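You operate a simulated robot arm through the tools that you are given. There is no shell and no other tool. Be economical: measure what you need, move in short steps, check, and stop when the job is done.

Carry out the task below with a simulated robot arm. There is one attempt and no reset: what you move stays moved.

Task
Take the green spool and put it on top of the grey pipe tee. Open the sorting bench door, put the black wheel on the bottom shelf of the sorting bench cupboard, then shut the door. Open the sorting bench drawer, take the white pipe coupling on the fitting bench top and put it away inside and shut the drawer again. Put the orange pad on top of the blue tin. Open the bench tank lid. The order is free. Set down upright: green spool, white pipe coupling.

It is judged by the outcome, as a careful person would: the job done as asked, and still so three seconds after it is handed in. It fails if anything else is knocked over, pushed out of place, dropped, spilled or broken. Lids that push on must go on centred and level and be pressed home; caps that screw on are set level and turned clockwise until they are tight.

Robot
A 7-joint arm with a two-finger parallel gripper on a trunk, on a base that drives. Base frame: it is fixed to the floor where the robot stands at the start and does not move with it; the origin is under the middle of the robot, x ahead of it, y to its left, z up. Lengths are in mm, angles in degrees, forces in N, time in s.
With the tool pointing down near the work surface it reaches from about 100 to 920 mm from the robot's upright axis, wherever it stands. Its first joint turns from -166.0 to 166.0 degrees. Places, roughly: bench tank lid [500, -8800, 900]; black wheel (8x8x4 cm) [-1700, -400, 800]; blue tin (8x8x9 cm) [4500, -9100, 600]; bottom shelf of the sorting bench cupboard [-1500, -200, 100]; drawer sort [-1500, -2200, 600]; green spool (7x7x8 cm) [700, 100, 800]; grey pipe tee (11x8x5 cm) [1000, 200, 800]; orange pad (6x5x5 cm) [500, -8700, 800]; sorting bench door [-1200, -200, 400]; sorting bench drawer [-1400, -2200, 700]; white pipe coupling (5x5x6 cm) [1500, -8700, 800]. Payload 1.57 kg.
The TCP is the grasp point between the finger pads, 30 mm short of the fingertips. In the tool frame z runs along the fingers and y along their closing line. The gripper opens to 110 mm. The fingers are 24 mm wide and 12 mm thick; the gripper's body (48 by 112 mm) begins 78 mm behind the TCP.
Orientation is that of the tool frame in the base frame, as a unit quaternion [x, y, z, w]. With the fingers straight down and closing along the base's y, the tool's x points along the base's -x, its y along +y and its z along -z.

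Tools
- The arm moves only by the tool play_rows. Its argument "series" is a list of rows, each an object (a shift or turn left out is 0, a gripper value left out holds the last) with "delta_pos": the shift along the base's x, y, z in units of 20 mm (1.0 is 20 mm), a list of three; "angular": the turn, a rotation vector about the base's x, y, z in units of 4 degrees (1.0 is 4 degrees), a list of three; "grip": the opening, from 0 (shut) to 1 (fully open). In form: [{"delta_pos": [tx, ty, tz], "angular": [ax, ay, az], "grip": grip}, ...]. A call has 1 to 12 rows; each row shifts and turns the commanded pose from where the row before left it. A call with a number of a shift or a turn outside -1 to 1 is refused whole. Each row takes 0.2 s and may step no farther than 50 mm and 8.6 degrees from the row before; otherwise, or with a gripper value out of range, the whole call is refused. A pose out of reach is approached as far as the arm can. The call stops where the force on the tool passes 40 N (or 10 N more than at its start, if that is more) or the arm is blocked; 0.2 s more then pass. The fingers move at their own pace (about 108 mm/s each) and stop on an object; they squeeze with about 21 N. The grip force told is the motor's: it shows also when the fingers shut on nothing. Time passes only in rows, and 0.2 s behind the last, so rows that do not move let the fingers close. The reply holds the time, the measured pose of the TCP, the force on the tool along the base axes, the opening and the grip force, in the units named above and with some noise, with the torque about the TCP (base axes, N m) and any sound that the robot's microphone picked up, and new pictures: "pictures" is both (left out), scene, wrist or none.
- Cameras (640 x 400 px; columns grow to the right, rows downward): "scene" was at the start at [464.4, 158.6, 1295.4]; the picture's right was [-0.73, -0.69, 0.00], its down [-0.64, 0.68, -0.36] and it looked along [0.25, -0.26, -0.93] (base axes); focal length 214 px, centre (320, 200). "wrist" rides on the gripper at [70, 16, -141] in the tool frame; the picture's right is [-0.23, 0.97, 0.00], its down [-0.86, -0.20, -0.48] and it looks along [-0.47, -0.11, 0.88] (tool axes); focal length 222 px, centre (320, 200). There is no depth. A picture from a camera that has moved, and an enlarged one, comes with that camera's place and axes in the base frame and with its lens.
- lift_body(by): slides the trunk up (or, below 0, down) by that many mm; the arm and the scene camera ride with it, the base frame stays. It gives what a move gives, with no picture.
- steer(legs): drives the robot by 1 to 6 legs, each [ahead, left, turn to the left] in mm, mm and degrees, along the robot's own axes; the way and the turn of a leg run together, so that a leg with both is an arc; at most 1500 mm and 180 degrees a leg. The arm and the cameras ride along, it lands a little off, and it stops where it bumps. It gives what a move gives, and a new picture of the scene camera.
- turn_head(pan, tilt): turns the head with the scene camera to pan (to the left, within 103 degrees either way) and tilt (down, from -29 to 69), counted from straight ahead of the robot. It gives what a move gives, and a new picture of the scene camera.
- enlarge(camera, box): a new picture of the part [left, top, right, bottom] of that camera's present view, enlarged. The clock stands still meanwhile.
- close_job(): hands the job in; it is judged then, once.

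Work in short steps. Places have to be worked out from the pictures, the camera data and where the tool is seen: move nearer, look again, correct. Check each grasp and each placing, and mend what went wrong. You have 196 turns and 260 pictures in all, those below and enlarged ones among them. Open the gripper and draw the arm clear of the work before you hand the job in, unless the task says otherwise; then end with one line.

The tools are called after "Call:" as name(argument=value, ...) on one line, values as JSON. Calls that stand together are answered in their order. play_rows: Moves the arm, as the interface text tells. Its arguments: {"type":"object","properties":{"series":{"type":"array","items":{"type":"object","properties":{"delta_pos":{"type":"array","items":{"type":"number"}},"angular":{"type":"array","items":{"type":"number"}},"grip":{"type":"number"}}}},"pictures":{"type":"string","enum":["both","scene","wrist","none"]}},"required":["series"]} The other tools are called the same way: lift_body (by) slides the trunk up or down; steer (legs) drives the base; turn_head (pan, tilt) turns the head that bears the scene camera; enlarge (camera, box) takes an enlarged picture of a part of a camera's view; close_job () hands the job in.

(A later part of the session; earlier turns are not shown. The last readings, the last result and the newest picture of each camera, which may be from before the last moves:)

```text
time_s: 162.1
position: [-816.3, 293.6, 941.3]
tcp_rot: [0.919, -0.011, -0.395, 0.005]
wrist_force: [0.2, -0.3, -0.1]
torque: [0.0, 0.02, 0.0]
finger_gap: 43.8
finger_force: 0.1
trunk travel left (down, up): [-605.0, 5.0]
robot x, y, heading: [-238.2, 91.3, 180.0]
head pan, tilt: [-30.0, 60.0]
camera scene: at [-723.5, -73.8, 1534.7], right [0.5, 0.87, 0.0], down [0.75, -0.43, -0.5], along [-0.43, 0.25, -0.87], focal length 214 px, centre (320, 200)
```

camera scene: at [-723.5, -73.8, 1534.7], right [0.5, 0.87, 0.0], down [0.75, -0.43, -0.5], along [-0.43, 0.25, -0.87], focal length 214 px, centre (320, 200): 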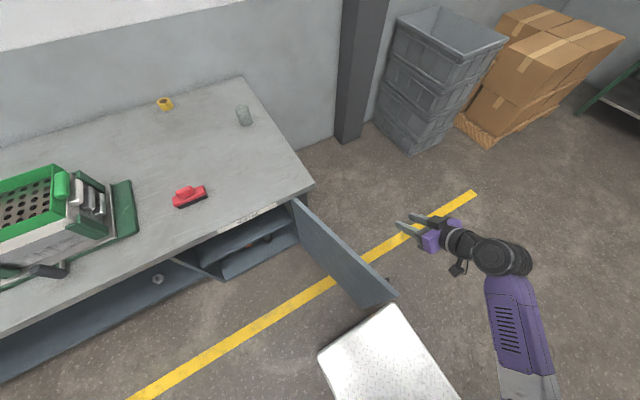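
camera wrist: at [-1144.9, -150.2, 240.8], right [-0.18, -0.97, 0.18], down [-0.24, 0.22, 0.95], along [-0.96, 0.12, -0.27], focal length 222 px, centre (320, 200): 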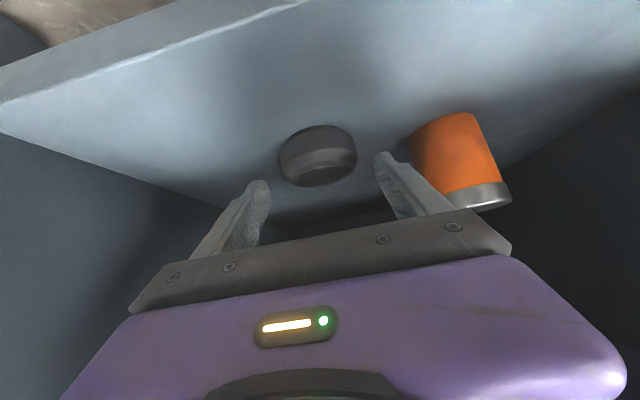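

Lower and sweep the door shut by driving left.

Call:
lift_body(by=-380)

Call:
steer(legs=[[-40, 0, 0], [0, 300, 0]])

```text
time_s: 165.8
position: [-815.6, 292.9, 561.5]
tcp_rot: [0.919, -0.012, -0.395, 0.005]
wrist_force: [-0.3, 0.9, -0.5]
torque: [0.01, -0.01, -0.01]
finger_gap: 44.2
finger_force: 0.0
trunk travel left (down, up): [-225.0, 385.0]
robot x, y, heading: [-240.2, 93.4, 180.1]
head pan, tilt: [-30.0, 60.0]
```

```text
time_s: 168.3
position: [-776.7, -12.3, 561.7]
tcp_rot: [0.919, -0.01, -0.395, 0.006]
wrist_force: [0.1, -0.7, 0.1]
torque: [-0.03, -0.01, -0.01]
finger_gap: 44.0
finger_force: 0.0
trunk travel left (down, up): [-225.0, 385.0]
robot x, y, heading: [-200.5, -209.9, -179.8]
head pan, tilt: [-30.0, 60.0]
camera scene: at [-683.5, -380.1, 1154.8], right [0.5, 0.87, 0.0], down [0.75, -0.43, -0.5], along [-0.43, 0.25, -0.87], focal length 214 px, centre (320, 200)
```

scene: 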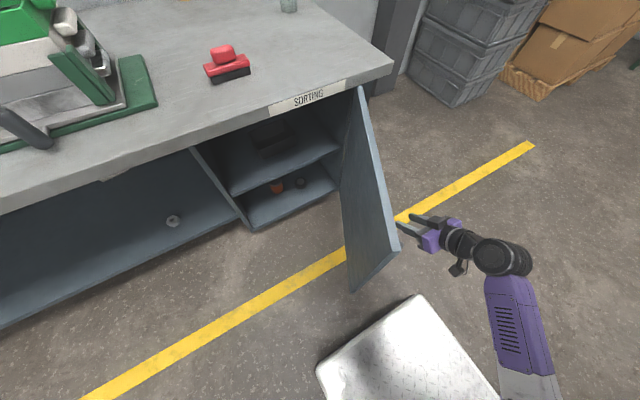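

Continue left.

Call:
steer(legs=[[0, 300, 0]])

```text
time_s: 170.4
position: [-775.5, -311.7, 562.9]
tcp_rot: [0.919, -0.011, -0.395, 0.005]
wrist_force: [-0.2, 0.2, -0.6]
torque: [0.02, 0.03, -0.01]
finger_gap: 44.1
finger_force: 0.2
trunk travel left (down, up): [-225.0, 385.0]
robot x, y, heading: [-202.8, -515.5, -179.9]
head pan, tilt: [-30.0, 60.0]
camera scene: at [-683.3, -679.2, 1154.8], right [0.5, 0.87, 0.0], down [0.75, -0.43, -0.5], along [-0.43, 0.25, -0.87], focal length 214 px, centre (320, 200)
```

scene: 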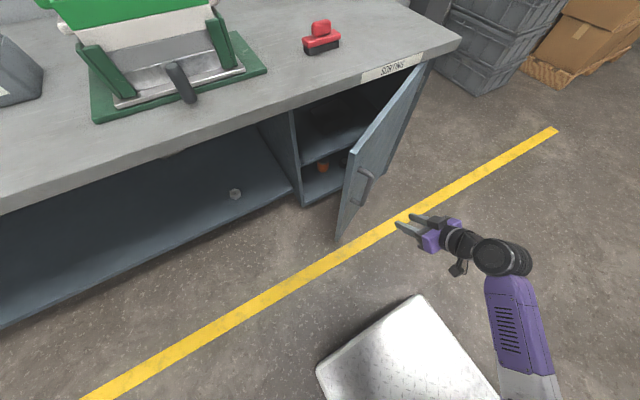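

Lower the hand below the handle, close the fingers, and push forward with the base, then arm.

Call:
lift_body(by=-220)

Call:
play_rows(series=[{"grip": 0.0}, {}], pictures="none")

Call:
steer(legs=[[250, 20, 0]])

```text
time_s: 172.7
position: [-776.9, -311.0, 340.8]
tcp_rot: [0.919, -0.011, -0.395, 0.005]
wrist_force: [0.2, 0.5, 0.0]
torque: [0.03, -0.02, 0.03]
finger_gap: 44.1
finger_force: 0.0
trunk travel left (down, up): [-5.0, 605.0]
robot x, y, heading: [-197.4, -510.0, -179.8]
head pan, tilt: [-30.0, 60.0]
```

```text
time_s: 173.3
position: [-776.0, -311.6, 342.1]
tcp_rot: [0.919, -0.011, -0.395, 0.005]
wrist_force: [0.4, -0.1, 1.5]
torque: [0.0, 0.01, 0.03]
finger_gap: 0.3
finger_force: 21.3
trunk travel left (down, up): [-5.0, 605.0]
robot x, y, heading: [-195.8, -512.8, -180.1]
head pan, tilt: [-30.0, 60.0]
```

```text
time_s: 175.1
position: [-1029.1, -332.6, 341.6]
tcp_rot: [0.919, -0.011, -0.394, 0.005]
wrist_force: [0.2, 0.1, -0.2]
torque: [0.03, 0.0, -0.03]
finger_gap: 0.0
finger_force: 21.0
trunk travel left (down, up): [-5.0, 605.0]
robot x, y, heading: [-448.9, -528.6, -179.9]
head pan, tilt: [-30.0, 60.0]
camera scene: at [-936.2, -700.0, 934.8], right [0.5, 0.87, 0.0], down [0.75, -0.43, -0.5], along [-0.43, 0.25, -0.87], focal length 214 px, centre (320, 200)
```

scene: 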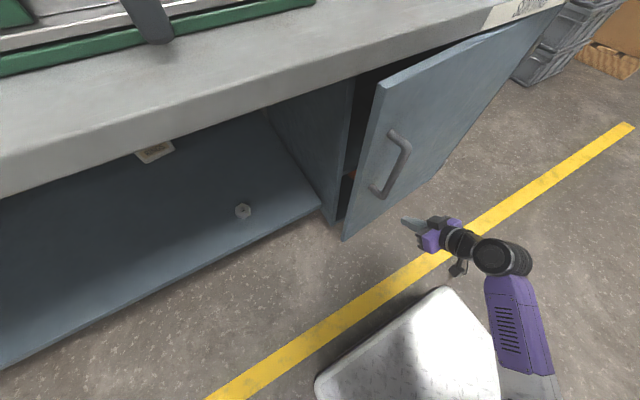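

Door is nearly closed. Push on with the arm.

Call:
play_rows(series=[{"delta_pos": [-0.8, -0.1, 0]}, {"delta_pos": [-0.8, -0.1, 0]}, {"delta_pos": [-0.6, 0, 0]}, {"delta_pos": [-0.6, 0, 0]}, {"delta_pos": [-0.5, 0, 0]}, {"delta_pos": [-0.5, 0, 0]}, {"delta_pos": [-0.5, 0, 0]}, {"delta_pos": [-0.5, 0, 0]}, {"delta_pos": [-0.5, 0, 0]}, {"delta_pos": [-0.5, 0, 0]}, {"delta_pos": [-0.5, 0, 0]}, {"delta_pos": [-0.4, 0, 0]}], pictures="scene")

```text
time_s: 177.7
position: [-1163.8, -335.7, 341.9]
tcp_rot: [0.919, -0.011, -0.394, 0.005]
wrist_force: [0.4, -0.4, 1.1]
torque: [-0.01, 0.01, -0.03]
finger_gap: 0.0
finger_force: 21.3
trunk travel left (down, up): [-5.0, 605.0]
robot x, y, heading: [-453.2, -534.7, -180.2]
head pan, tilt: [-30.0, 60.0]
camera scene: at [-936.2, -699.9, 934.8], right [0.5, 0.87, 0.0], down [0.75, -0.43, -0.5], along [-0.43, 0.25, -0.87], focal length 214 px, centre (320, 200)
```

scene: 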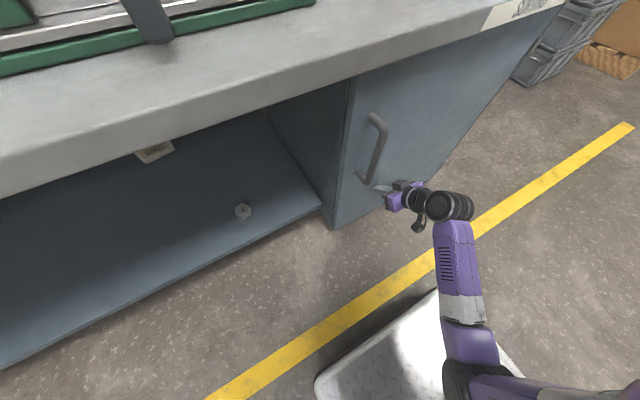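

Looks nearly flush; push the remaining few mm until it stops.

Call:
play_rows(series=[{"delta_pos": [-0.3, 0, 0]}, {"delta_pos": [-0.3, 0, 0]}, {"delta_pos": [-0.2, 0, 0]}, {"delta_pos": [-0.2, 0, 0]}, {"delta_pos": [-0.2, 0, 0]}, {"delta_pos": [-0.2, 0, 0]}, {"delta_pos": [-0.2, 0, 0]}, {"delta_pos": [-0.2, 0, 0]}], pictures="none")

Call:
enlarge(camera="scene", box=[300, 40, 500, 240])

```text
time_s: 178.1
position: [-1163.4, -334.9, 336.7]
tcp_rot: [0.921, -0.011, -0.389, 0.006]
wrist_force: [1.1, 0.5, -0.3]
torque: [-0.03, 0.06, 0.0]
finger_gap: 0.0
finger_force: 21.0
trunk travel left (down, up): [-5.0, 605.0]
robot x, y, heading: [-451.6, -530.5, -179.9]
head pan, tilt: [-30.0, 60.0]
stopped in row 2: the force on the tool passed its limit at 63 N (the readings are from after the stop); the commanded pose is now the measured one
```

```text
2.00 times, centred on (400, 140) of scene
camera zoom: at [-935.8, -700.0, 934.7], right [0.5, 0.87, 0.0], down [0.75, -0.43, -0.5], along [-0.43, 0.25, -0.87], focal length 429 px, centre (160, 320)
```

zoom: 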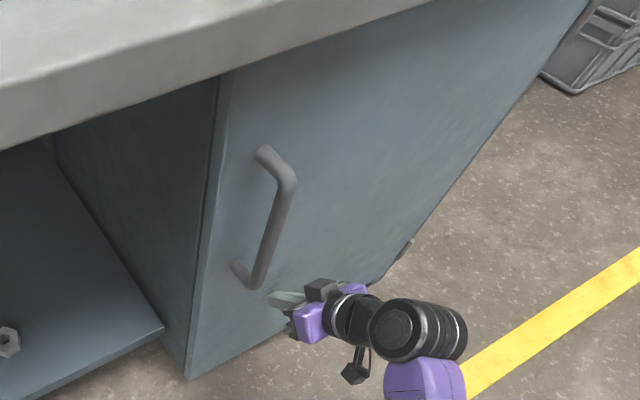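

It hit a firm stop; verify with one more gentle push, then withdraw.

Call:
play_rows(series=[{"delta_pos": [-0.1, 0, 0]}, {"delta_pos": [-0.1, 0, 0]}, {"delta_pos": [-0.1, 0, 0]}, {"delta_pos": [-0.1, 0, 0]}, {"delta_pos": [-0.1, 0, 0]}, {"delta_pos": [-0.1, 0, 0]}], pictures="none")

Call:
play_rows(series=[{"delta_pos": [0.5, 0, 0]}, {"delta_pos": [1, 0, 0]}, {"delta_pos": [1, 0, 0]}, {"delta_pos": [1, 0, 0]}], pictures="none")

Call:
steer(legs=[[-250, 0, 0]])

Call:
enlarge(camera="scene", box=[200, 0, 500, 200])

```text
time_s: 178.8
position: [-1163.8, -332.6, 335.9]
tcp_rot: [0.922, -0.012, -0.386, 0.005]
wrist_force: [3.7, 0.1, 1.2]
torque: [0.02, 0.0, -0.01]
finger_gap: 0.0
finger_force: 21.1
trunk travel left (down, up): [-5.0, 605.0]
robot x, y, heading: [-452.7, -535.6, -180.0]
head pan, tilt: [-30.0, 60.0]
stopped in row 3: the force on the tool passed its limit at 44 N (the readings are from after the stop); the commanded pose is now the measured one
```

```text
time_s: 179.8
position: [-1094.0, -336.8, 336.9]
tcp_rot: [0.922, -0.012, -0.386, 0.005]
wrist_force: [-0.4, 0.6, 0.2]
torque: [0.0, 0.04, 0.01]
finger_gap: 0.0
finger_force: 20.9
trunk travel left (down, up): [-5.0, 605.0]
robot x, y, heading: [-450.0, -529.7, -180.0]
head pan, tilt: [-30.0, 60.0]
```

```text
time_s: 181.6
position: [-841.8, -335.1, 337.8]
tcp_rot: [0.922, -0.012, -0.386, 0.005]
wrist_force: [0.2, 0.4, -0.5]
torque: [0.03, -0.01, 0.01]
finger_gap: 0.0
finger_force: 21.0
trunk travel left (down, up): [-5.0, 605.0]
robot x, y, heading: [-196.2, -529.2, -179.6]
head pan, tilt: [-30.0, 60.0]
camera scene: at [-684.1, -699.8, 934.8], right [0.5, 0.87, 0.0], down [0.75, -0.43, -0.5], along [-0.43, 0.25, -0.87], focal length 214 px, centre (320, 200)
```

scene: 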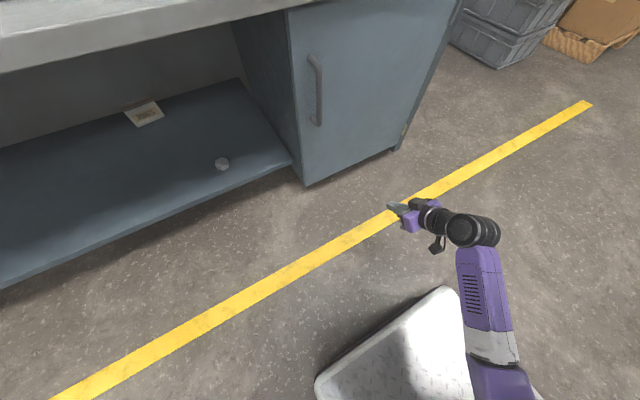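

```text
2.00 times, centred on (350, 100) of scene
camera zoom: at [-684.1, -699.8, 934.8], right [0.5, 0.87, 0.0], down [0.75, -0.43, -0.5], along [-0.43, 0.25, -0.87], focal length 429 px, centre (260, 400)
```

zoom: 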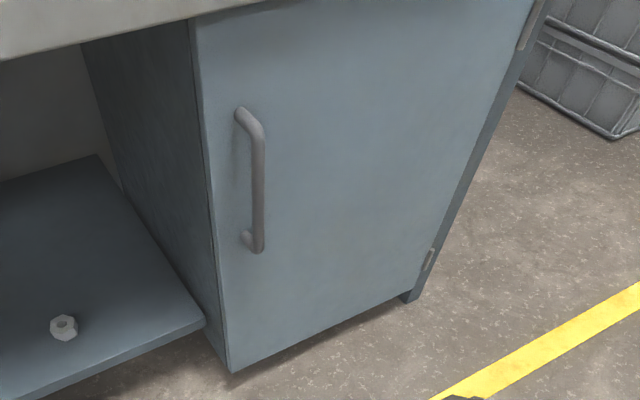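

Door is shut. Next the drawer at y≈−2200: raise the trunk and drive along the bench.

Call:
lift_body(by=300)

Call:
steer(legs=[[0, 1350, 0]])

Call:
turn_head(pan=10, tilt=35)

```text
time_s: 184.6
position: [-842.3, -334.8, 638.3]
tcp_rot: [0.923, -0.012, -0.386, 0.005]
wrist_force: [-0.3, 1.1, 0.3]
torque: [-0.03, 0.0, -0.01]
finger_gap: 0.0
finger_force: 21.2
trunk travel left (down, up): [-305.0, 305.0]
robot x, y, heading: [-198.7, -531.9, -179.8]
head pan, tilt: [-30.0, 60.0]
```

```text
time_s: 191.3
position: [-840.7, -1681.7, 639.2]
tcp_rot: [0.922, -0.014, -0.386, 0.004]
wrist_force: [-1.7, -0.3, -0.3]
torque: [-0.01, 0.02, -0.01]
finger_gap: 0.0
finger_force: 21.1
trunk travel left (down, up): [-305.0, 305.0]
robot x, y, heading: [-195.9, -1877.0, 179.9]
head pan, tilt: [-30.0, 60.0]
camera scene: at [-684.3, -2044.6, 1234.8], right [0.5, 0.87, 0.0], down [0.75, -0.43, -0.5], along [-0.43, 0.25, -0.87], focal length 214 px, centre (320, 200)
```

scene: 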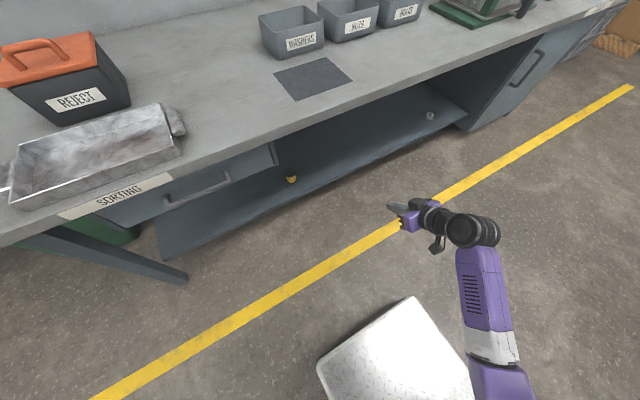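

```text
time_s: 192.4
position: [-842.4, -1680.3, 636.2]
tcp_rot: [0.922, -0.013, -0.387, 0.005]
wrist_force: [0.3, 1.1, -2.1]
torque: [0.0, 0.02, 0.03]
finger_gap: 0.2
finger_force: 21.3
trunk travel left (down, up): [-305.0, 305.0]
robot x, y, heading: [-195.7, -1878.1, 179.8]
head pan, tilt: [10.0, 35.0]
camera scene: at [-713.3, -2093.1, 1269.0], right [-0.17, 0.99, 0.0], down [0.57, 0.1, -0.82], along [-0.81, -0.14, -0.57], focal length 214 px, centre (320, 200)
```

scene: 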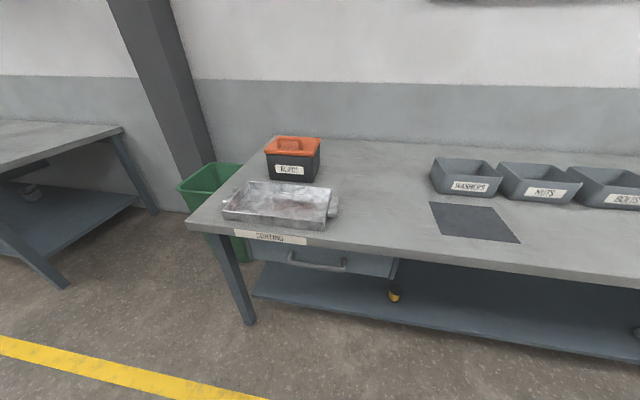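

Drawer handle is a horizontal bar near (−1180, −2190, 665). Drive in front of it, and turn the tool horizontal.

Call:
steer(legs=[[80, 450, 0]])

Call:
play_rows(series=[{"angular": [0, 1, 0]}, {"angular": [0, 1, 0]}, {"angular": [0, 1, 0]}, {"angular": [0, 1, 0]}, {"angular": [0, 1, 0]}, {"angular": [0, 1, 0]}, {"angular": [0, 1, 0]}, {"angular": [0, 1, 0]}, {"angular": [0, 1, 0]}, {"angular": [0, 1, 0]}, {"angular": [0, 1, 0]}, {"angular": [0, 0.3, 0]}], pictures="none")

Call:
play_rows(series=[{"angular": [1, 0, 0], "grip": 1}, {"angular": [1, 0, 0]}, {"angular": [1, 0, 0]}, {"angular": [1, 0, 0]}, {"angular": [1, 0, 0]}, {"angular": [1, 0, 0]}, {"angular": [1, 0, 0]}, {"angular": [1, 0, 0]}, {"angular": [1, 0, 0]}, {"angular": [1, 0, 0]}, {"angular": [1, 0, 0]}, {"angular": [1, 0, 0]}], pictures="both")

```text
time_s: 195.2
position: [-924.5, -2134.1, 638.2]
tcp_rot: [0.922, -0.013, -0.386, 0.005]
wrist_force: [0.1, 0.2, 0.0]
torque: [0.04, 0.03, -0.06]
finger_gap: 0.0
finger_force: 20.2
trunk travel left (down, up): [-305.0, 305.0]
robot x, y, heading: [-282.0, -2330.5, 180.0]
head pan, tilt: [10.0, 35.0]
camera scene: at [-796.1, -2547.4, 1269.0], right [-0.17, 0.99, 0.0], down [0.57, 0.1, -0.82], along [-0.81, -0.14, -0.57], focal length 214 px, centre (320, 200)
```

scene: 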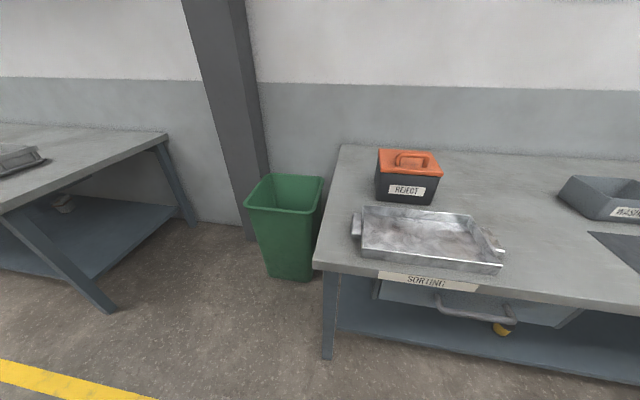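

```text
time_s: 197.8
position: [-923.8, -2134.0, 636.8]
tcp_rot: [-0.703, 0.012, 0.711, -0.008]
wrist_force: [-0.3, -0.7, -0.3]
torque: [0.04, -0.02, 0.03]
finger_gap: 0.0
finger_force: 20.6
trunk travel left (down, up): [-305.0, 305.0]
robot x, y, heading: [-280.8, -2331.3, 179.9]
head pan, tilt: [10.0, 35.0]
```

```text
time_s: 200.4
position: [-922.9, -2133.3, 638.2]
tcp_rot: [-0.646, -0.281, 0.654, 0.277]
wrist_force: [0.2, -0.6, 0.6]
torque: [0.0, -0.03, 0.02]
finger_gap: 109.8
finger_force: 0.1
trunk travel left (down, up): [-305.0, 305.0]
robot x, y, heading: [-281.7, -2335.2, 180.1]
head pan, tilt: [10.0, 35.0]
camera scene: at [-796.1, -2547.4, 1269.1], right [-0.17, 0.99, 0.0], down [0.57, 0.1, -0.82], along [-0.81, -0.14, -0.57], focal length 214 px, centre (320, 200)
camera wrist: at [-783.5, -2095.7, 577.3], right [0.0, -0.84, -0.55], down [0.49, -0.48, 0.73], along [-0.87, -0.27, 0.41], focal length 222 px, centre (320, 200)
```

scene: 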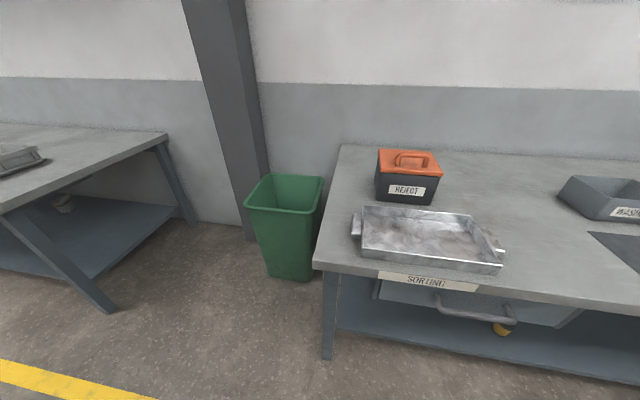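
wrist: 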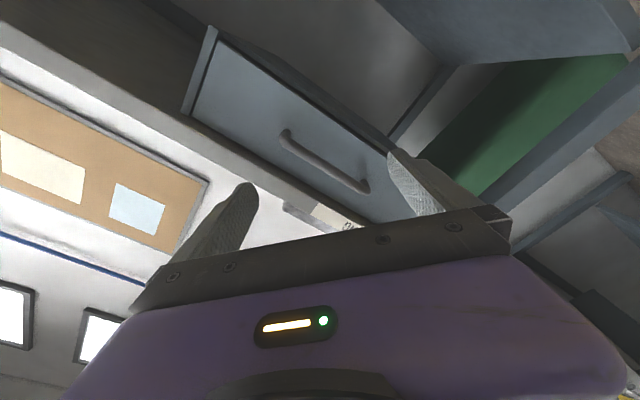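

Triangulated handle bar at ≈ (−1171, −2182, 690). Finish the roll while lining up.

Call:
play_rows(series=[{"angular": [1, 0, 0], "delta_pos": [0, -0.22, 0.24]}, {"angular": [1, 0, 0], "delta_pos": [0, -0.22, 0.24]}, {"angular": [1, 0, 0], "delta_pos": [0, -0.22, 0.24]}, {"angular": [1, 0, 0], "delta_pos": [0, -0.22, 0.24]}, {"angular": [1, 0, 0], "delta_pos": [0, -0.22, 0.24]}, {"angular": [1, 0, 0], "delta_pos": [0, -0.22, 0.24]}, {"angular": [1, 0, 0], "delta_pos": [0, -0.22, 0.24]}, {"angular": [1, 0, 0], "delta_pos": [0, -0.22, 0.24]}, {"angular": [1, 0, 0], "delta_pos": [0, -0.22, 0.24]}, {"angular": [1, 0, 0], "delta_pos": [0, -0.22, 0.24]}, {"angular": [0.8, 0, 0], "delta_pos": [0, -0.2, 0.2]}], pictures="wrist")

```text
time_s: 202.8
position: [-947.6, -2122.9, 728.5]
tcp_rot: [-0.525, -0.472, 0.532, 0.468]
wrist_force: [-0.1, -0.1, 0.1]
torque: [0.0, -0.02, 0.0]
finger_gap: 109.8
finger_force: 0.1
out of reach, approached as far as the arm can: row 6, 7, 8, 9, 10, 11
trunk travel left (down, up): [-305.0, 305.0]
robot x, y, heading: [-280.5, -2334.8, 179.9]
head pan, tilt: [10.0, 35.0]
camera wrist: at [-806.8, -2056.7, 704.7], right [0.0, -0.34, -0.94], down [0.49, -0.82, 0.3], along [-0.87, -0.46, 0.17], focal length 222 px, centre (320, 200)
```

wrist: 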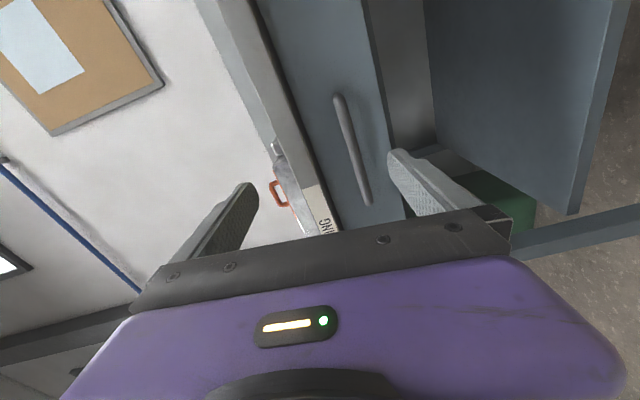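

Line-up agrees (handle at −1171, −2180, 690). Move forward into better reach.

Call:
play_rows(series=[{"delta_pos": [-0.9, -0.5, -0.3]}, {"delta_pos": [-0.9, -0.5, -0.3]}, {"delta_pos": [-0.9, -0.5, -0.3]}, {"delta_pos": [-0.9, -0.5, -0.3]}, {"delta_pos": [-0.9, -0.5, -0.3]}, {"delta_pos": [-0.9, -0.45, -0.3]}], pictures="wrist")

```text
time_s: 204.2
position: [-1064.5, -2169.5, 713.0]
tcp_rot: [-0.527, -0.472, 0.531, 0.466]
wrist_force: [0.9, -0.1, 0.1]
torque: [0.0, -0.02, -0.01]
finger_gap: 110.2
finger_force: 0.1
out of reach, approached as far as the arm can: row 1, 2, 4, 6
trunk travel left (down, up): [-305.0, 305.0]
robot x, y, heading: [-280.8, -2331.0, 179.9]
head pan, tilt: [10.0, 35.0]
camera wrist: at [-924.3, -2102.5, 689.7], right [0.01, -0.34, -0.94], down [0.49, -0.82, 0.3], along [-0.87, -0.46, 0.16], focal length 222 px, centre (320, 200)
```

wrist: 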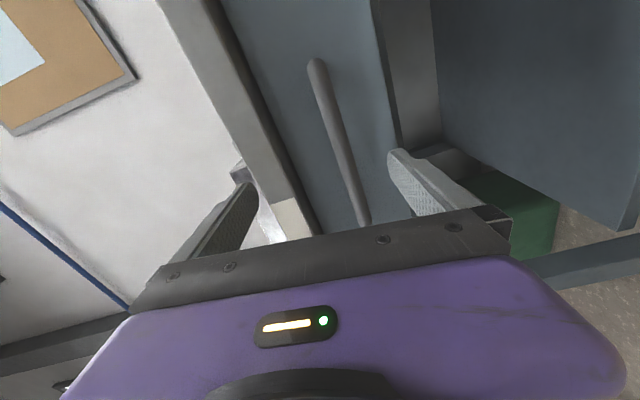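

Close partly (to clear the bench slab), lower trunk 22 mm to centre on the bar, then advance.

Call:
lift_body(by=-22)

Call:
play_rows(series=[{"delta_pos": [-0.8, -0.1, 0], "grip": 0.55}, {"delta_pos": [-0.8, -0.1, 0]}, {"delta_pos": [-0.8, 0, 0]}, {"delta_pos": [-0.8, 0, 0]}], pictures="wrist")

```text
time_s: 204.8
position: [-1065.1, -2169.6, 690.9]
tcp_rot: [-0.527, -0.474, 0.53, 0.465]
wrist_force: [0.8, -0.5, -0.1]
torque: [0.03, -0.03, 0.0]
finger_gap: 110.0
finger_force: 0.0
trunk travel left (down, up): [-283.0, 327.0]
robot x, y, heading: [-282.2, -2332.8, 180.0]
head pan, tilt: [10.0, 35.0]
```

```text
time_s: 205.8
position: [-1128.2, -2174.6, 690.1]
tcp_rot: [-0.527, -0.473, 0.532, 0.465]
wrist_force: [0.0, 1.1, 0.2]
torque: [0.06, 0.01, -0.01]
finger_gap: 60.5
finger_force: 0.1
trunk travel left (down, up): [-283.0, 327.0]
robot x, y, heading: [-282.4, -2333.6, 180.1]
head pan, tilt: [10.0, 35.0]
camera wrist: at [-987.9, -2107.1, 667.0], right [0.01, -0.34, -0.94], down [0.49, -0.82, 0.3], along [-0.87, -0.46, 0.16], focal length 222 px, centre (320, 200)
```

wrist: 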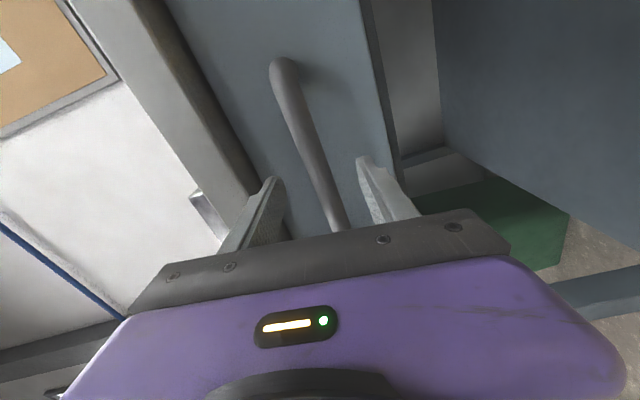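

Bar lies between the fingers. Advance ~35 mm and close.

Call:
play_rows(series=[{"delta_pos": [-0.6, 0, 0]}, {"delta_pos": [-0.6, 0, 0]}, {"delta_pos": [-0.5, 0, 0]}, {"grip": 0.2}, {"grip": 0}, {}, {}], pictures="wrist")

```text
time_s: 207.4
position: [-1163.2, -2174.8, 687.2]
tcp_rot: [-0.528, -0.474, 0.529, 0.465]
wrist_force: [-0.9, -0.6, -15.5]
torque: [1.02, 0.14, -0.2]
finger_gap: 20.6
finger_force: 34.3
trunk travel left (down, up): [-283.0, 327.0]
robot x, y, heading: [-282.6, -2331.7, 179.9]
head pan, tilt: [10.0, 35.0]
camera wrist: at [-1021.5, -2106.7, 665.5], right [0.01, -0.34, -0.94], down [0.49, -0.82, 0.3], along [-0.87, -0.46, 0.16], focal length 222 px, centre (320, 200)
```

wrist: 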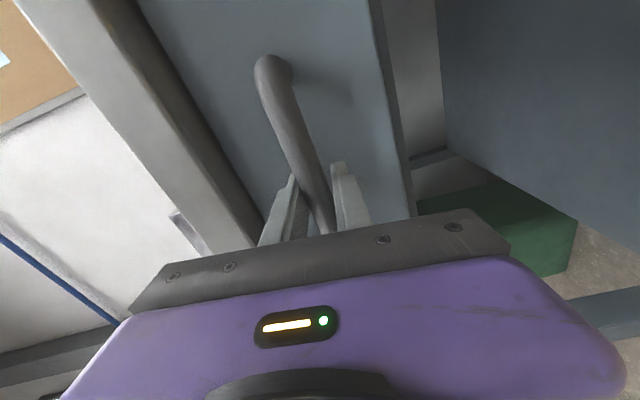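

Bar gripped. Pull the drawer by driving straight back.

Call:
steer(legs=[[-260, 0, 0]])

```text
time_s: 209.3
position: [-898.4, -2173.4, 688.5]
tcp_rot: [-0.529, -0.473, 0.529, 0.465]
wrist_force: [0.7, 5.7, -24.3]
torque: [0.91, 0.25, -0.18]
finger_gap: 20.5
finger_force: 34.0
trunk travel left (down, up): [-283.0, 327.0]
robot x, y, heading: [-16.6, -2334.2, 179.8]
head pan, tilt: [10.0, 35.0]
camera scene: at [-533.0, -2547.9, 1246.7], right [-0.17, 0.99, 0.0], down [0.57, 0.1, -0.82], along [-0.81, -0.14, -0.57], focal length 214 px, centre (320, 200)
```

scene: 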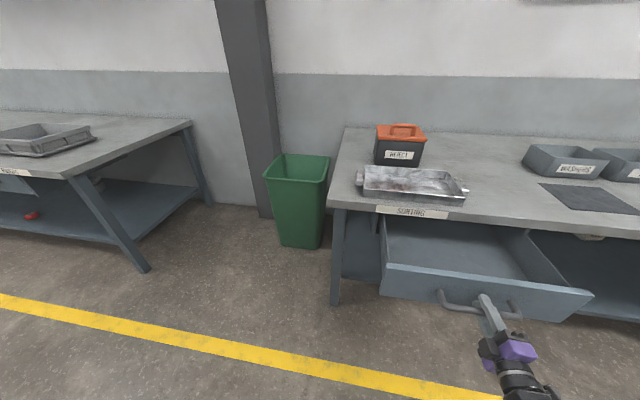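

Drawer is open ~265 mm. Release, back away, and turn to face −y to look along the way to the fitting bench.

Call:
play_rows(series=[{"grip": 0.3}, {"grip": 0.55}, {}], pictures="none")

Call:
steer(legs=[[-250, 0, 0], [0, 0, 90]])

Call:
turn_head(pan=0, tilt=10)

```text
time_s: 210.1
position: [-898.1, -2172.7, 688.8]
tcp_rot: [-0.528, -0.473, 0.53, 0.464]
wrist_force: [0.8, 0.0, -0.8]
torque: [0.0, -0.01, 0.02]
finger_gap: 60.7
finger_force: 0.0
trunk travel left (down, up): [-283.0, 327.0]
robot x, y, heading: [-18.0, -2334.7, 179.9]
head pan, tilt: [10.0, 35.0]
```

```text
time_s: 215.7
position: [72.8, -3214.6, 688.5]
tcp_rot: [0.038, 0.708, -0.704, 0.047]
wrist_force: [0.2, 0.0, -0.2]
torque: [0.01, 0.05, 0.0]
finger_gap: 60.4
finger_force: 0.1
trunk travel left (down, up): [-283.0, 327.0]
robot x, y, heading: [228.8, -2332.9, -90.0]
head pan, tilt: [10.0, 35.0]
camera scene: at [444.4, -2847.2, 1247.0], right [-0.98, -0.17, 0.0], down [-0.1, 0.56, -0.82], along [0.14, -0.81, -0.57], focal length 214 px, centre (320, 200)
```

scene: 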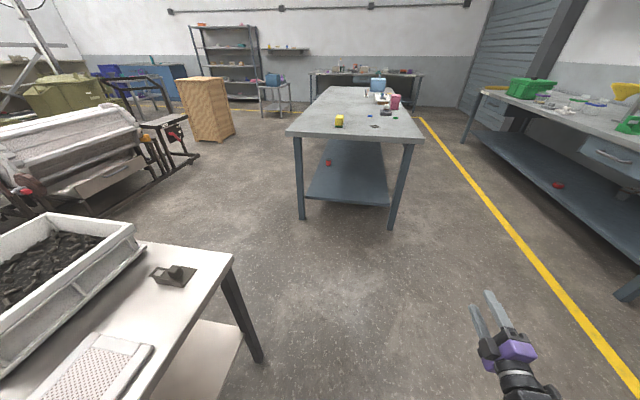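

```text
time_s: 216.6
position: [72.1, -3213.9, 688.8]
tcp_rot: [0.039, 0.708, -0.704, 0.046]
wrist_force: [0.2, 1.1, 0.2]
torque: [-0.05, 0.01, -0.01]
finger_gap: 60.6
finger_force: 0.1
trunk travel left (down, up): [-283.0, 327.0]
robot x, y, heading: [230.0, -2333.3, -89.9]
head pan, tilt: [0.0, 10.0]
camera scene: at [429.1, -2853.5, 1287.1], right [-1.0, 0.0, 0.0], down [0.0, 0.17, -0.98], along [0.0, -0.98, -0.17], focal length 214 px, centre (320, 200)
```

scene: 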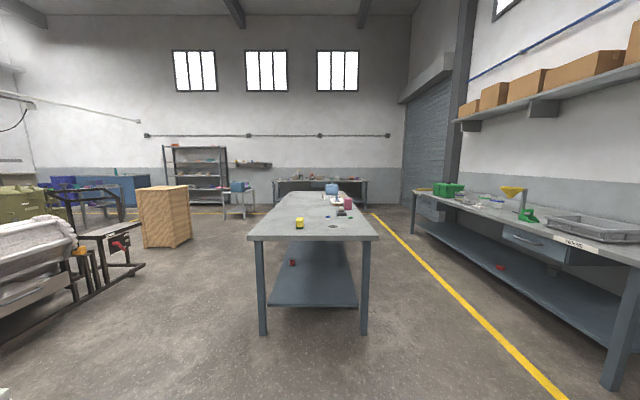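

The fitting bench is against the far wall; a clear aisle runs between the middle bench (x 40–910, y −4200…−6440) and the right benches. Drive down that aisle.

Call:
steer(legs=[[0, -660, 0], [1500, 0, 0], [1500, 0, 0], [1400, 0, 0]])

Call:
turn_head(pan=25, tilt=20)

```text
time_s: 241.0
position: [-636.2, -7630.6, 689.3]
tcp_rot: [0.038, 0.708, -0.703, 0.047]
wrist_force: [-1.1, -0.3, 0.4]
torque: [0.01, -0.03, -0.01]
finger_gap: 60.5
finger_force: 0.1
trunk travel left (down, up): [-283.0, 327.0]
robot x, y, heading: [-481.9, -6748.2, -90.0]
head pan, tilt: [0.0, 10.0]
camera scene: at [-279.4, -7270.5, 1287.2], right [-1.0, 0.0, 0.0], down [0.0, 0.17, -0.98], along [0.0, -0.98, -0.17], focal length 214 px, centre (320, 200)
```

scene: 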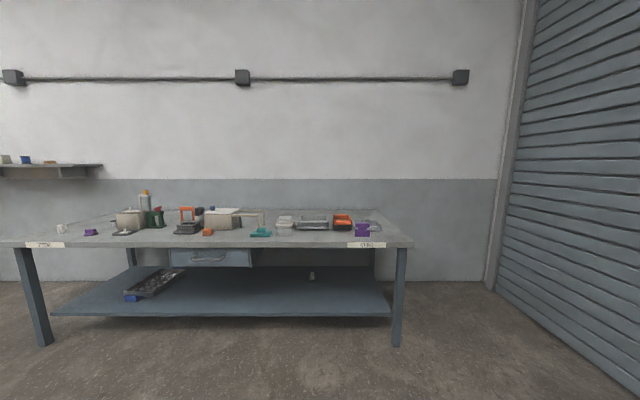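

```text
time_s: 241.9
position: [-635.5, -7631.2, 689.6]
tcp_rot: [0.038, 0.708, -0.703, 0.048]
wrist_force: [0.1, -0.8, -0.5]
torque: [0.0, -0.01, -0.01]
finger_gap: 60.5
finger_force: 0.1
trunk travel left (down, up): [-283.0, 327.0]
robot x, y, heading: [-479.2, -6744.4, -89.9]
head pan, tilt: [25.0, 20.0]
camera scene: at [-240.1, -7261.9, 1270.9], right [-0.91, -0.42, 0.0], down [-0.14, 0.31, -0.94], along [0.4, -0.85, -0.34], focal length 214 px, centre (320, 200)
```

scene: 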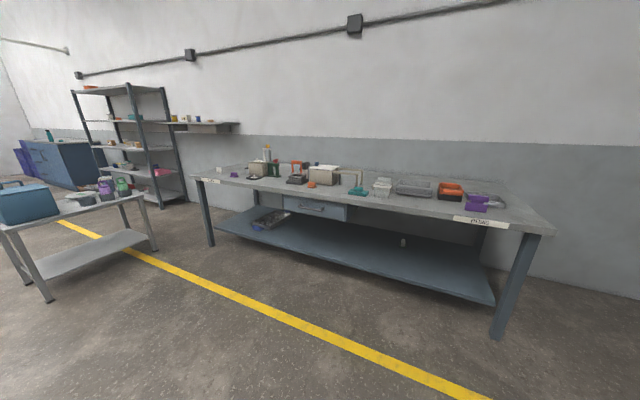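

Raise the trunk and drive in front of the tank/pad area.

Call:
lift_body(by=320)

Call:
steer(legs=[[600, 950, 0]])

Call:
turn_head(pan=5, tilt=35)

```text
time_s: 245.1
position: [-635.8, -7631.0, 1008.5]
tcp_rot: [0.038, 0.708, -0.704, 0.047]
wrist_force: [-0.7, 0.3, -0.7]
torque: [-0.02, -0.01, 0.01]
finger_gap: 60.5
finger_force: 0.1
trunk travel left (down, up): [-603.0, 7.0]
robot x, y, heading: [-479.7, -6749.4, -90.1]
head pan, tilt: [25.0, 20.0]
```

```text
time_s: 250.8
position: [334.1, -8228.6, 1008.7]
tcp_rot: [0.034, 0.708, -0.703, 0.05]
wrist_force: [0.0, 0.2, 0.4]
torque: [0.01, 0.02, -0.02]
finger_gap: 60.6
finger_force: 0.0
trunk travel left (down, up): [-603.0, 7.0]
robot x, y, heading: [486.5, -7340.9, -89.6]
head pan, tilt: [25.0, 20.0]
camera scene: at [726.9, -7855.8, 1590.9], right [-0.9, -0.43, 0.0], down [-0.15, 0.31, -0.94], along [0.41, -0.85, -0.34], focal length 214 px, centre (320, 200)
```

scene: 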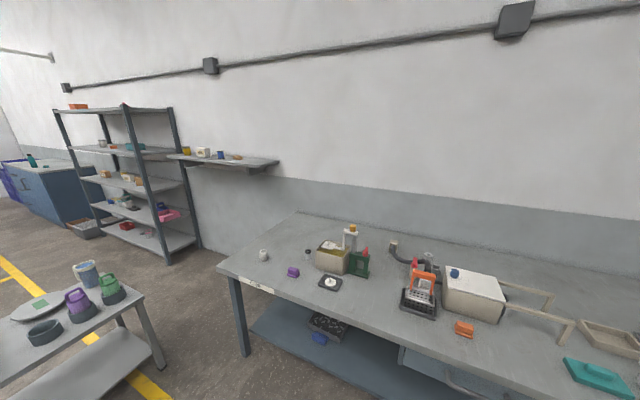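

```text
time_s: 251.7
position: [335.4, -8229.4, 1009.5]
tcp_rot: [0.035, 0.708, -0.704, 0.05]
wrist_force: [0.1, 1.0, 0.6]
torque: [-0.01, 0.0, 0.03]
finger_gap: 60.6
finger_force: 0.1
trunk travel left (down, up): [-603.0, 7.0]
robot x, y, heading: [484.3, -7348.1, -89.5]
head pan, tilt: [5.0, 35.0]
camera scene: at [695.4, -7859.5, 1567.1], right [-1.0, -0.1, 0.0], down [-0.06, 0.57, -0.82], along [0.08, -0.82, -0.57], focal length 214 px, centre (320, 200)
```

scene: 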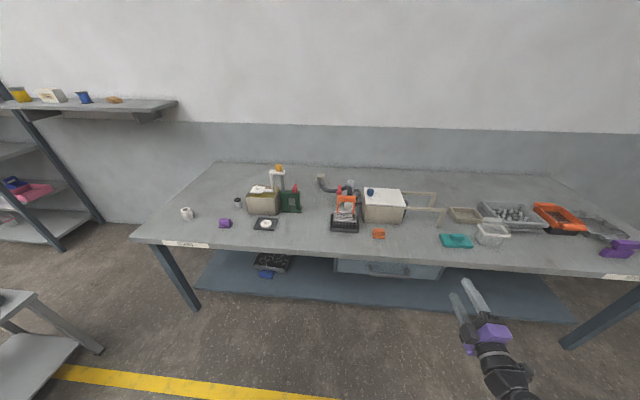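

Enlarge the tank and pad region.

Call:
enlarge(camera="scene", box=[310, 160, 450, 250])

Call:
enlarge(camera="scene", box=[160, 160, 320, 250])

```text
4.44 times, centred on (380, 205) of scene
camera zoom: at [695.4, -7859.5, 1567.1], right [-1.0, -0.1, 0.0], down [-0.06, 0.57, -0.82], along [0.08, -0.82, -0.57], focal length 953 px, centre (53, 178)
```

zoom: 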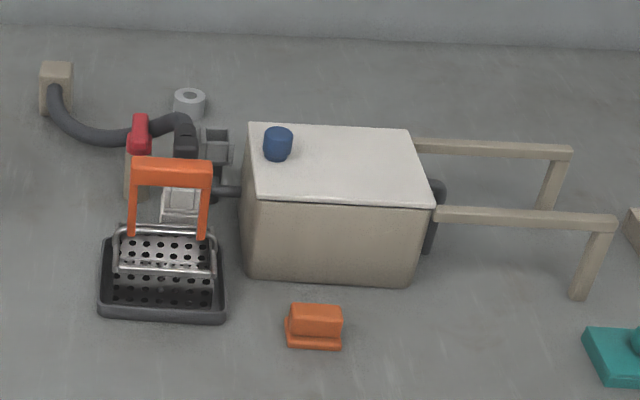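

```text
4.00 times, centred on (240, 205) of scene
camera zoom: at [695.4, -7859.5, 1567.1], right [-1.0, -0.1, 0.0], down [-0.06, 0.57, -0.82], along [0.08, -0.82, -0.57], focal length 858 px, centre (640, 180)
```

zoom: 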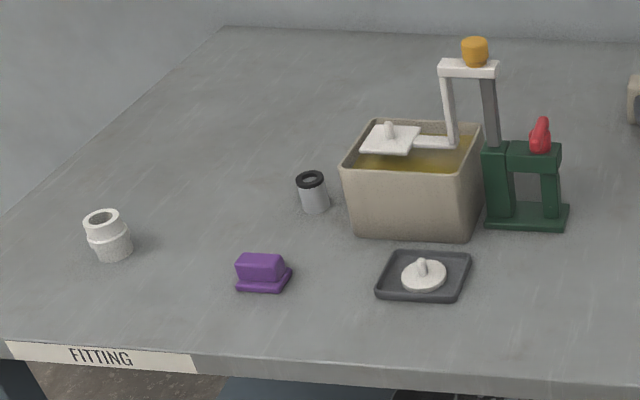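

The tank lid has a blue knob on its +x side and hinges on the −x side (support rails there). I'll point the tool down (closing along y) so the knob can pivot between the pads.

Call:
play_rows(series=[{"angular": [1, 0, 0]}, {"angular": [1, 0, 0]}, {"angular": [1, 0, 0]}, {"angular": [1, 0, 0]}, {"angular": [1, 0, 0]}, {"angular": [1, 0, 0]}, {"angular": [1, 0, 0]}, {"angular": [1, 0, 0]}, {"angular": [1, 0, 0]}, {"angular": [1, 0, 0]}, {"angular": [1, 0, 0]}, {"angular": [1, 0, 0]}], pictures="none")

Call:
play_rows(series=[{"angular": [1, 0, 0]}, {"angular": [1, 0, 0]}, {"angular": [1, 0, 0]}, {"angular": [1, 0, 0]}, {"angular": [1, 0, 0]}, {"angular": [1, 0, 0]}, {"angular": [1, 0, 0]}, {"angular": [1, 0, 0]}, {"angular": [1, 0, 0]}, {"angular": [1, 0, 0]}, {"angular": [0.5, 0, 0]}], pictures="scene")

```text
time_s: 254.3
position: [334.5, -8229.3, 1007.5]
tcp_rot: [0.053, 0.933, -0.353, 0.031]
wrist_force: [-0.2, 0.0, 0.4]
torque: [0.05, 0.01, 0.03]
finger_gap: 60.6
finger_force: 0.2
trunk travel left (down, up): [-603.0, 7.0]
robot x, y, heading: [480.1, -7348.4, -89.6]
head pan, tilt: [5.0, 35.0]
```

```text
time_s: 256.7
position: [333.1, -8229.4, 1008.2]
tcp_rot: [0.06, 0.998, 0.005, 0.011]
wrist_force: [-0.3, 0.1, 0.0]
torque: [-0.02, 0.0, 0.0]
finger_gap: 60.3
finger_force: 0.0
trunk travel left (down, up): [-603.0, 7.0]
robot x, y, heading: [485.0, -7345.9, -89.4]
head pan, tilt: [5.0, 35.0]
camera scene: at [695.3, -7859.4, 1567.0], right [-1.0, -0.1, 0.0], down [-0.06, 0.57, -0.82], along [0.08, -0.82, -0.57], focal length 214 px, centre (320, 200)
```

scene: 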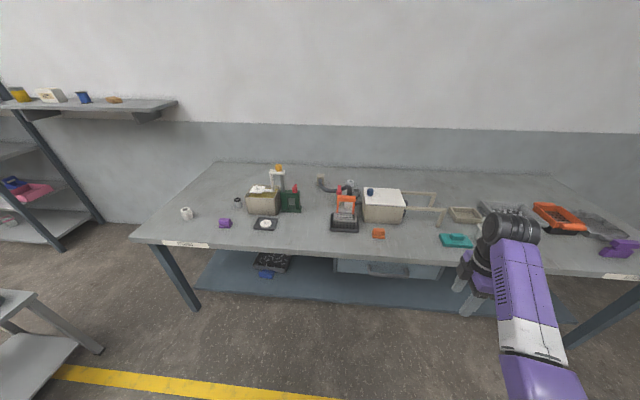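

Fix the small yaw, raise the hand, and drive up to the bench.

Call:
play_rows(series=[{"delta_pos": [0, 0.5, 1], "angular": [0, 0, 0.9]}, {"delta_pos": [0, 0.5, 1], "angular": [0, 0, 0.85]}, {"delta_pos": [0, 0.5, 1]}, {"delta_pos": [0, 0.5, 0.8]}], pictures="none")

Call:
steer(legs=[[620, 130, -0.5]])

Call:
turn_head(pan=-12, tilt=55)

```text
time_s: 257.7
position: [335.2, -8196.5, 1085.1]
tcp_rot: [-0.001, 1.0, 0.004, 0.011]
wrist_force: [-0.1, -0.6, 0.6]
torque: [0.01, 0.0, -0.02]
finger_gap: 60.6
finger_force: 0.1
out of reach, approached as far as the arm can: row 1
trunk travel left (down, up): [-603.0, 7.0]
robot x, y, heading: [483.5, -7346.8, -89.7]
head pan, tilt: [5.0, 35.0]
```

```text
time_s: 261.3
position: [465.4, -8827.0, 1086.0]
tcp_rot: [0.002, 1.0, 0.004, 0.011]
wrist_force: [0.8, 0.6, 0.4]
torque: [0.01, 0.0, 0.02]
finger_gap: 60.4
finger_force: 0.0
trunk travel left (down, up): [-603.0, 7.0]
robot x, y, heading: [619.5, -7975.1, -89.8]
head pan, tilt: [5.0, 35.0]
camera scene: at [828.0, -8490.8, 1567.1], right [-1.0, -0.09, 0.0], down [-0.05, 0.57, -0.82], along [0.08, -0.82, -0.57], focal length 214 px, centre (320, 200)
```

scene: 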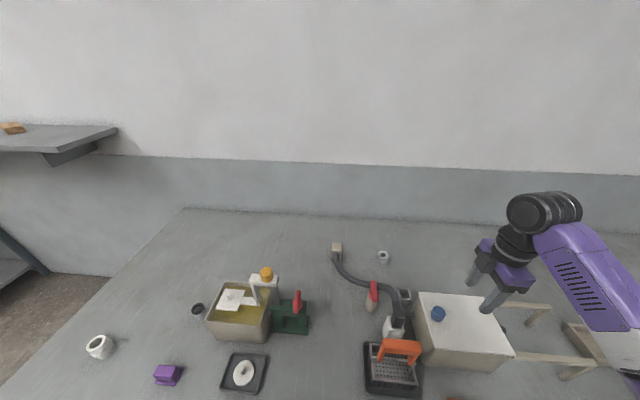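

```text
time_s: 262.1
position: [465.9, -8826.1, 1085.1]
tcp_rot: [0.001, 1.0, 0.004, 0.011]
wrist_force: [0.4, -0.3, 0.2]
torque: [0.04, -0.02, 0.0]
finger_gap: 60.4
finger_force: 0.0
trunk travel left (down, up): [-603.0, 7.0]
robot x, y, heading: [620.5, -7976.2, -89.7]
head pan, tilt: [-12.0, 55.0]
camera scene: at [805.3, -8473.9, 1538.9], right [-0.98, 0.2, 0.0], down [0.17, 0.8, -0.57], along [-0.12, -0.56, -0.82], focal length 214 px, centre (320, 200)
```

scene: 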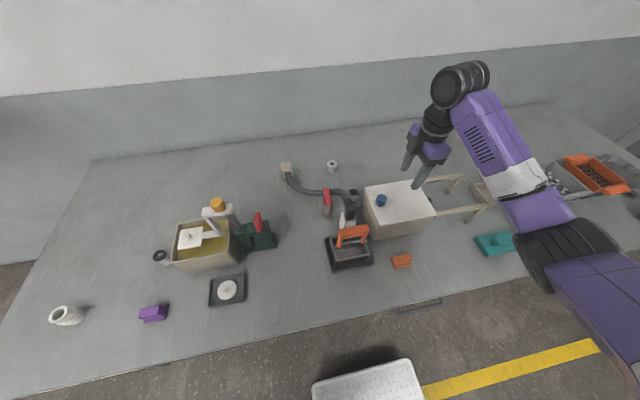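

Knob ≈ (521, −8835, 955). Move above it and check with the wrist camera.

Call:
play_rows(series=[{"delta_pos": [0.9, -0.15, -0.5]}, {"delta_pos": [0.9, -0.15, -0.5]}, {"delta_pos": [0.9, -0.15, -0.6]}, {"delta_pos": [0, 0, -0.7]}, {"delta_pos": [0, 0, -0.7]}], pictures="both")

```text
time_s: 263.3
position: [519.5, -8833.9, 1024.4]
tcp_rot: [0.002, 1.0, 0.004, 0.01]
wrist_force: [0.0, 0.7, -0.3]
torque: [0.02, -0.01, -0.02]
finger_gap: 60.5
finger_force: 0.1
trunk travel left (down, up): [-603.0, 7.0]
robot x, y, heading: [618.8, -7974.6, -89.9]
head pan, tilt: [-12.0, 55.0]
camera scene: at [805.4, -8473.8, 1538.8], right [-0.98, 0.2, 0.0], down [0.17, 0.8, -0.57], along [-0.12, -0.56, -0.82], focal length 214 px, centre (320, 200)
camera wrist: at [447.3, -8821.3, 1164.9], right [0.23, 0.97, 0.01], down [0.84, -0.21, 0.49], along [0.48, -0.1, -0.87], focal length 222 px, centre (320, 200)
```

scene: 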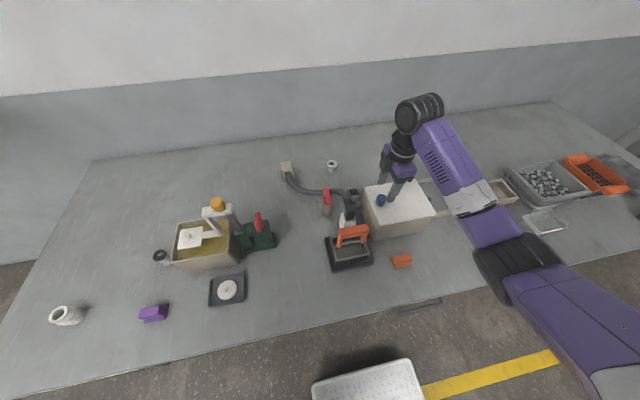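
wrist: 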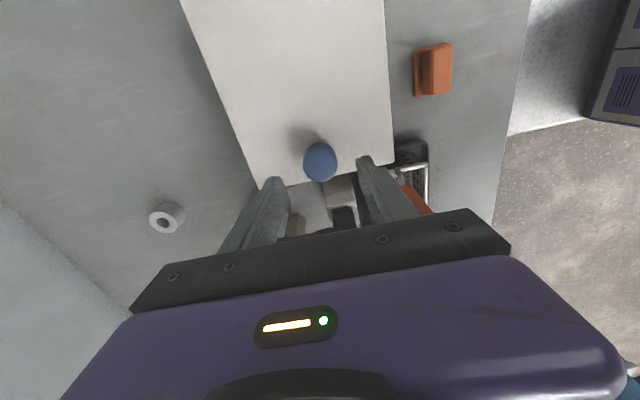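

Aligned in view. For the lid arc the robot should stand more centrally: shift right ~290 mm and a bit closer, then re-align.

Call:
play_rows(series=[{"delta_pos": [0, 0, 0.8]}], pictures="none")

Call:
steer(legs=[[70, -280, 0]])

Call:
play_rows(series=[{"delta_pos": [1, 0.3, 0]}, {"delta_pos": [1, 0.3, 0]}, {"delta_pos": [1, 0.3, 0]}, {"delta_pos": [1, 0.3, 0]}, {"delta_pos": [1, 0.3, 0]}, {"delta_pos": [1, 0.3, 0]}, {"delta_pos": [1, 0.3, 0]}, {"delta_pos": [1, 0.3, 0]}, {"delta_pos": [1, 0.3, 0]}, {"delta_pos": [1, 0.3, 0]}, {"delta_pos": [1, 0.3, 0]}, {"delta_pos": [1, 0.2, 0]}], pictures="none")

```text
time_s: 263.7
position: [519.4, -8834.7, 1041.1]
tcp_rot: [0.001, 1.0, 0.004, 0.01]
wrist_force: [-0.5, 0.4, -0.5]
torque: [-0.03, 0.04, -0.04]
finger_gap: 60.3
finger_force: 0.1
trunk travel left (down, up): [-603.0, 7.0]
robot x, y, heading: [617.3, -7978.8, -89.6]
head pan, tilt: [-12.0, 55.0]
```

```text
time_s: 265.7
position: [230.8, -8906.2, 1039.9]
tcp_rot: [0.002, 1.0, 0.004, 0.01]
wrist_force: [0.3, 0.0, 0.6]
torque: [-0.02, -0.01, -0.02]
finger_gap: 60.3
finger_force: 0.1
trunk travel left (down, up): [-603.0, 7.0]
robot x, y, heading: [333.2, -8048.8, -89.6]
head pan, tilt: [-12.0, 55.0]
camera scene: at [517.4, -8545.6, 1538.8], right [-0.98, 0.2, 0.0], down [0.17, 0.8, -0.57], along [-0.12, -0.56, -0.82], focal length 214 px, centre (320, 200)
```

scene: 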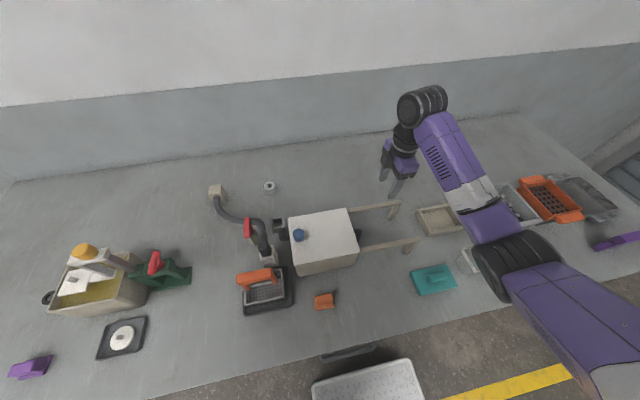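

```text
time_s: 268.3
position: [470.8, -8837.3, 1041.1]
tcp_rot: [0.002, 1.0, 0.005, 0.011]
wrist_force: [-0.6, -0.4, 1.1]
torque: [0.0, -0.03, 0.0]
finger_gap: 60.9
finger_force: 0.1
trunk travel left (down, up): [-603.0, 7.0]
robot x, y, heading: [332.4, -8049.8, -90.0]
head pan, tilt: [-12.0, 55.0]
```

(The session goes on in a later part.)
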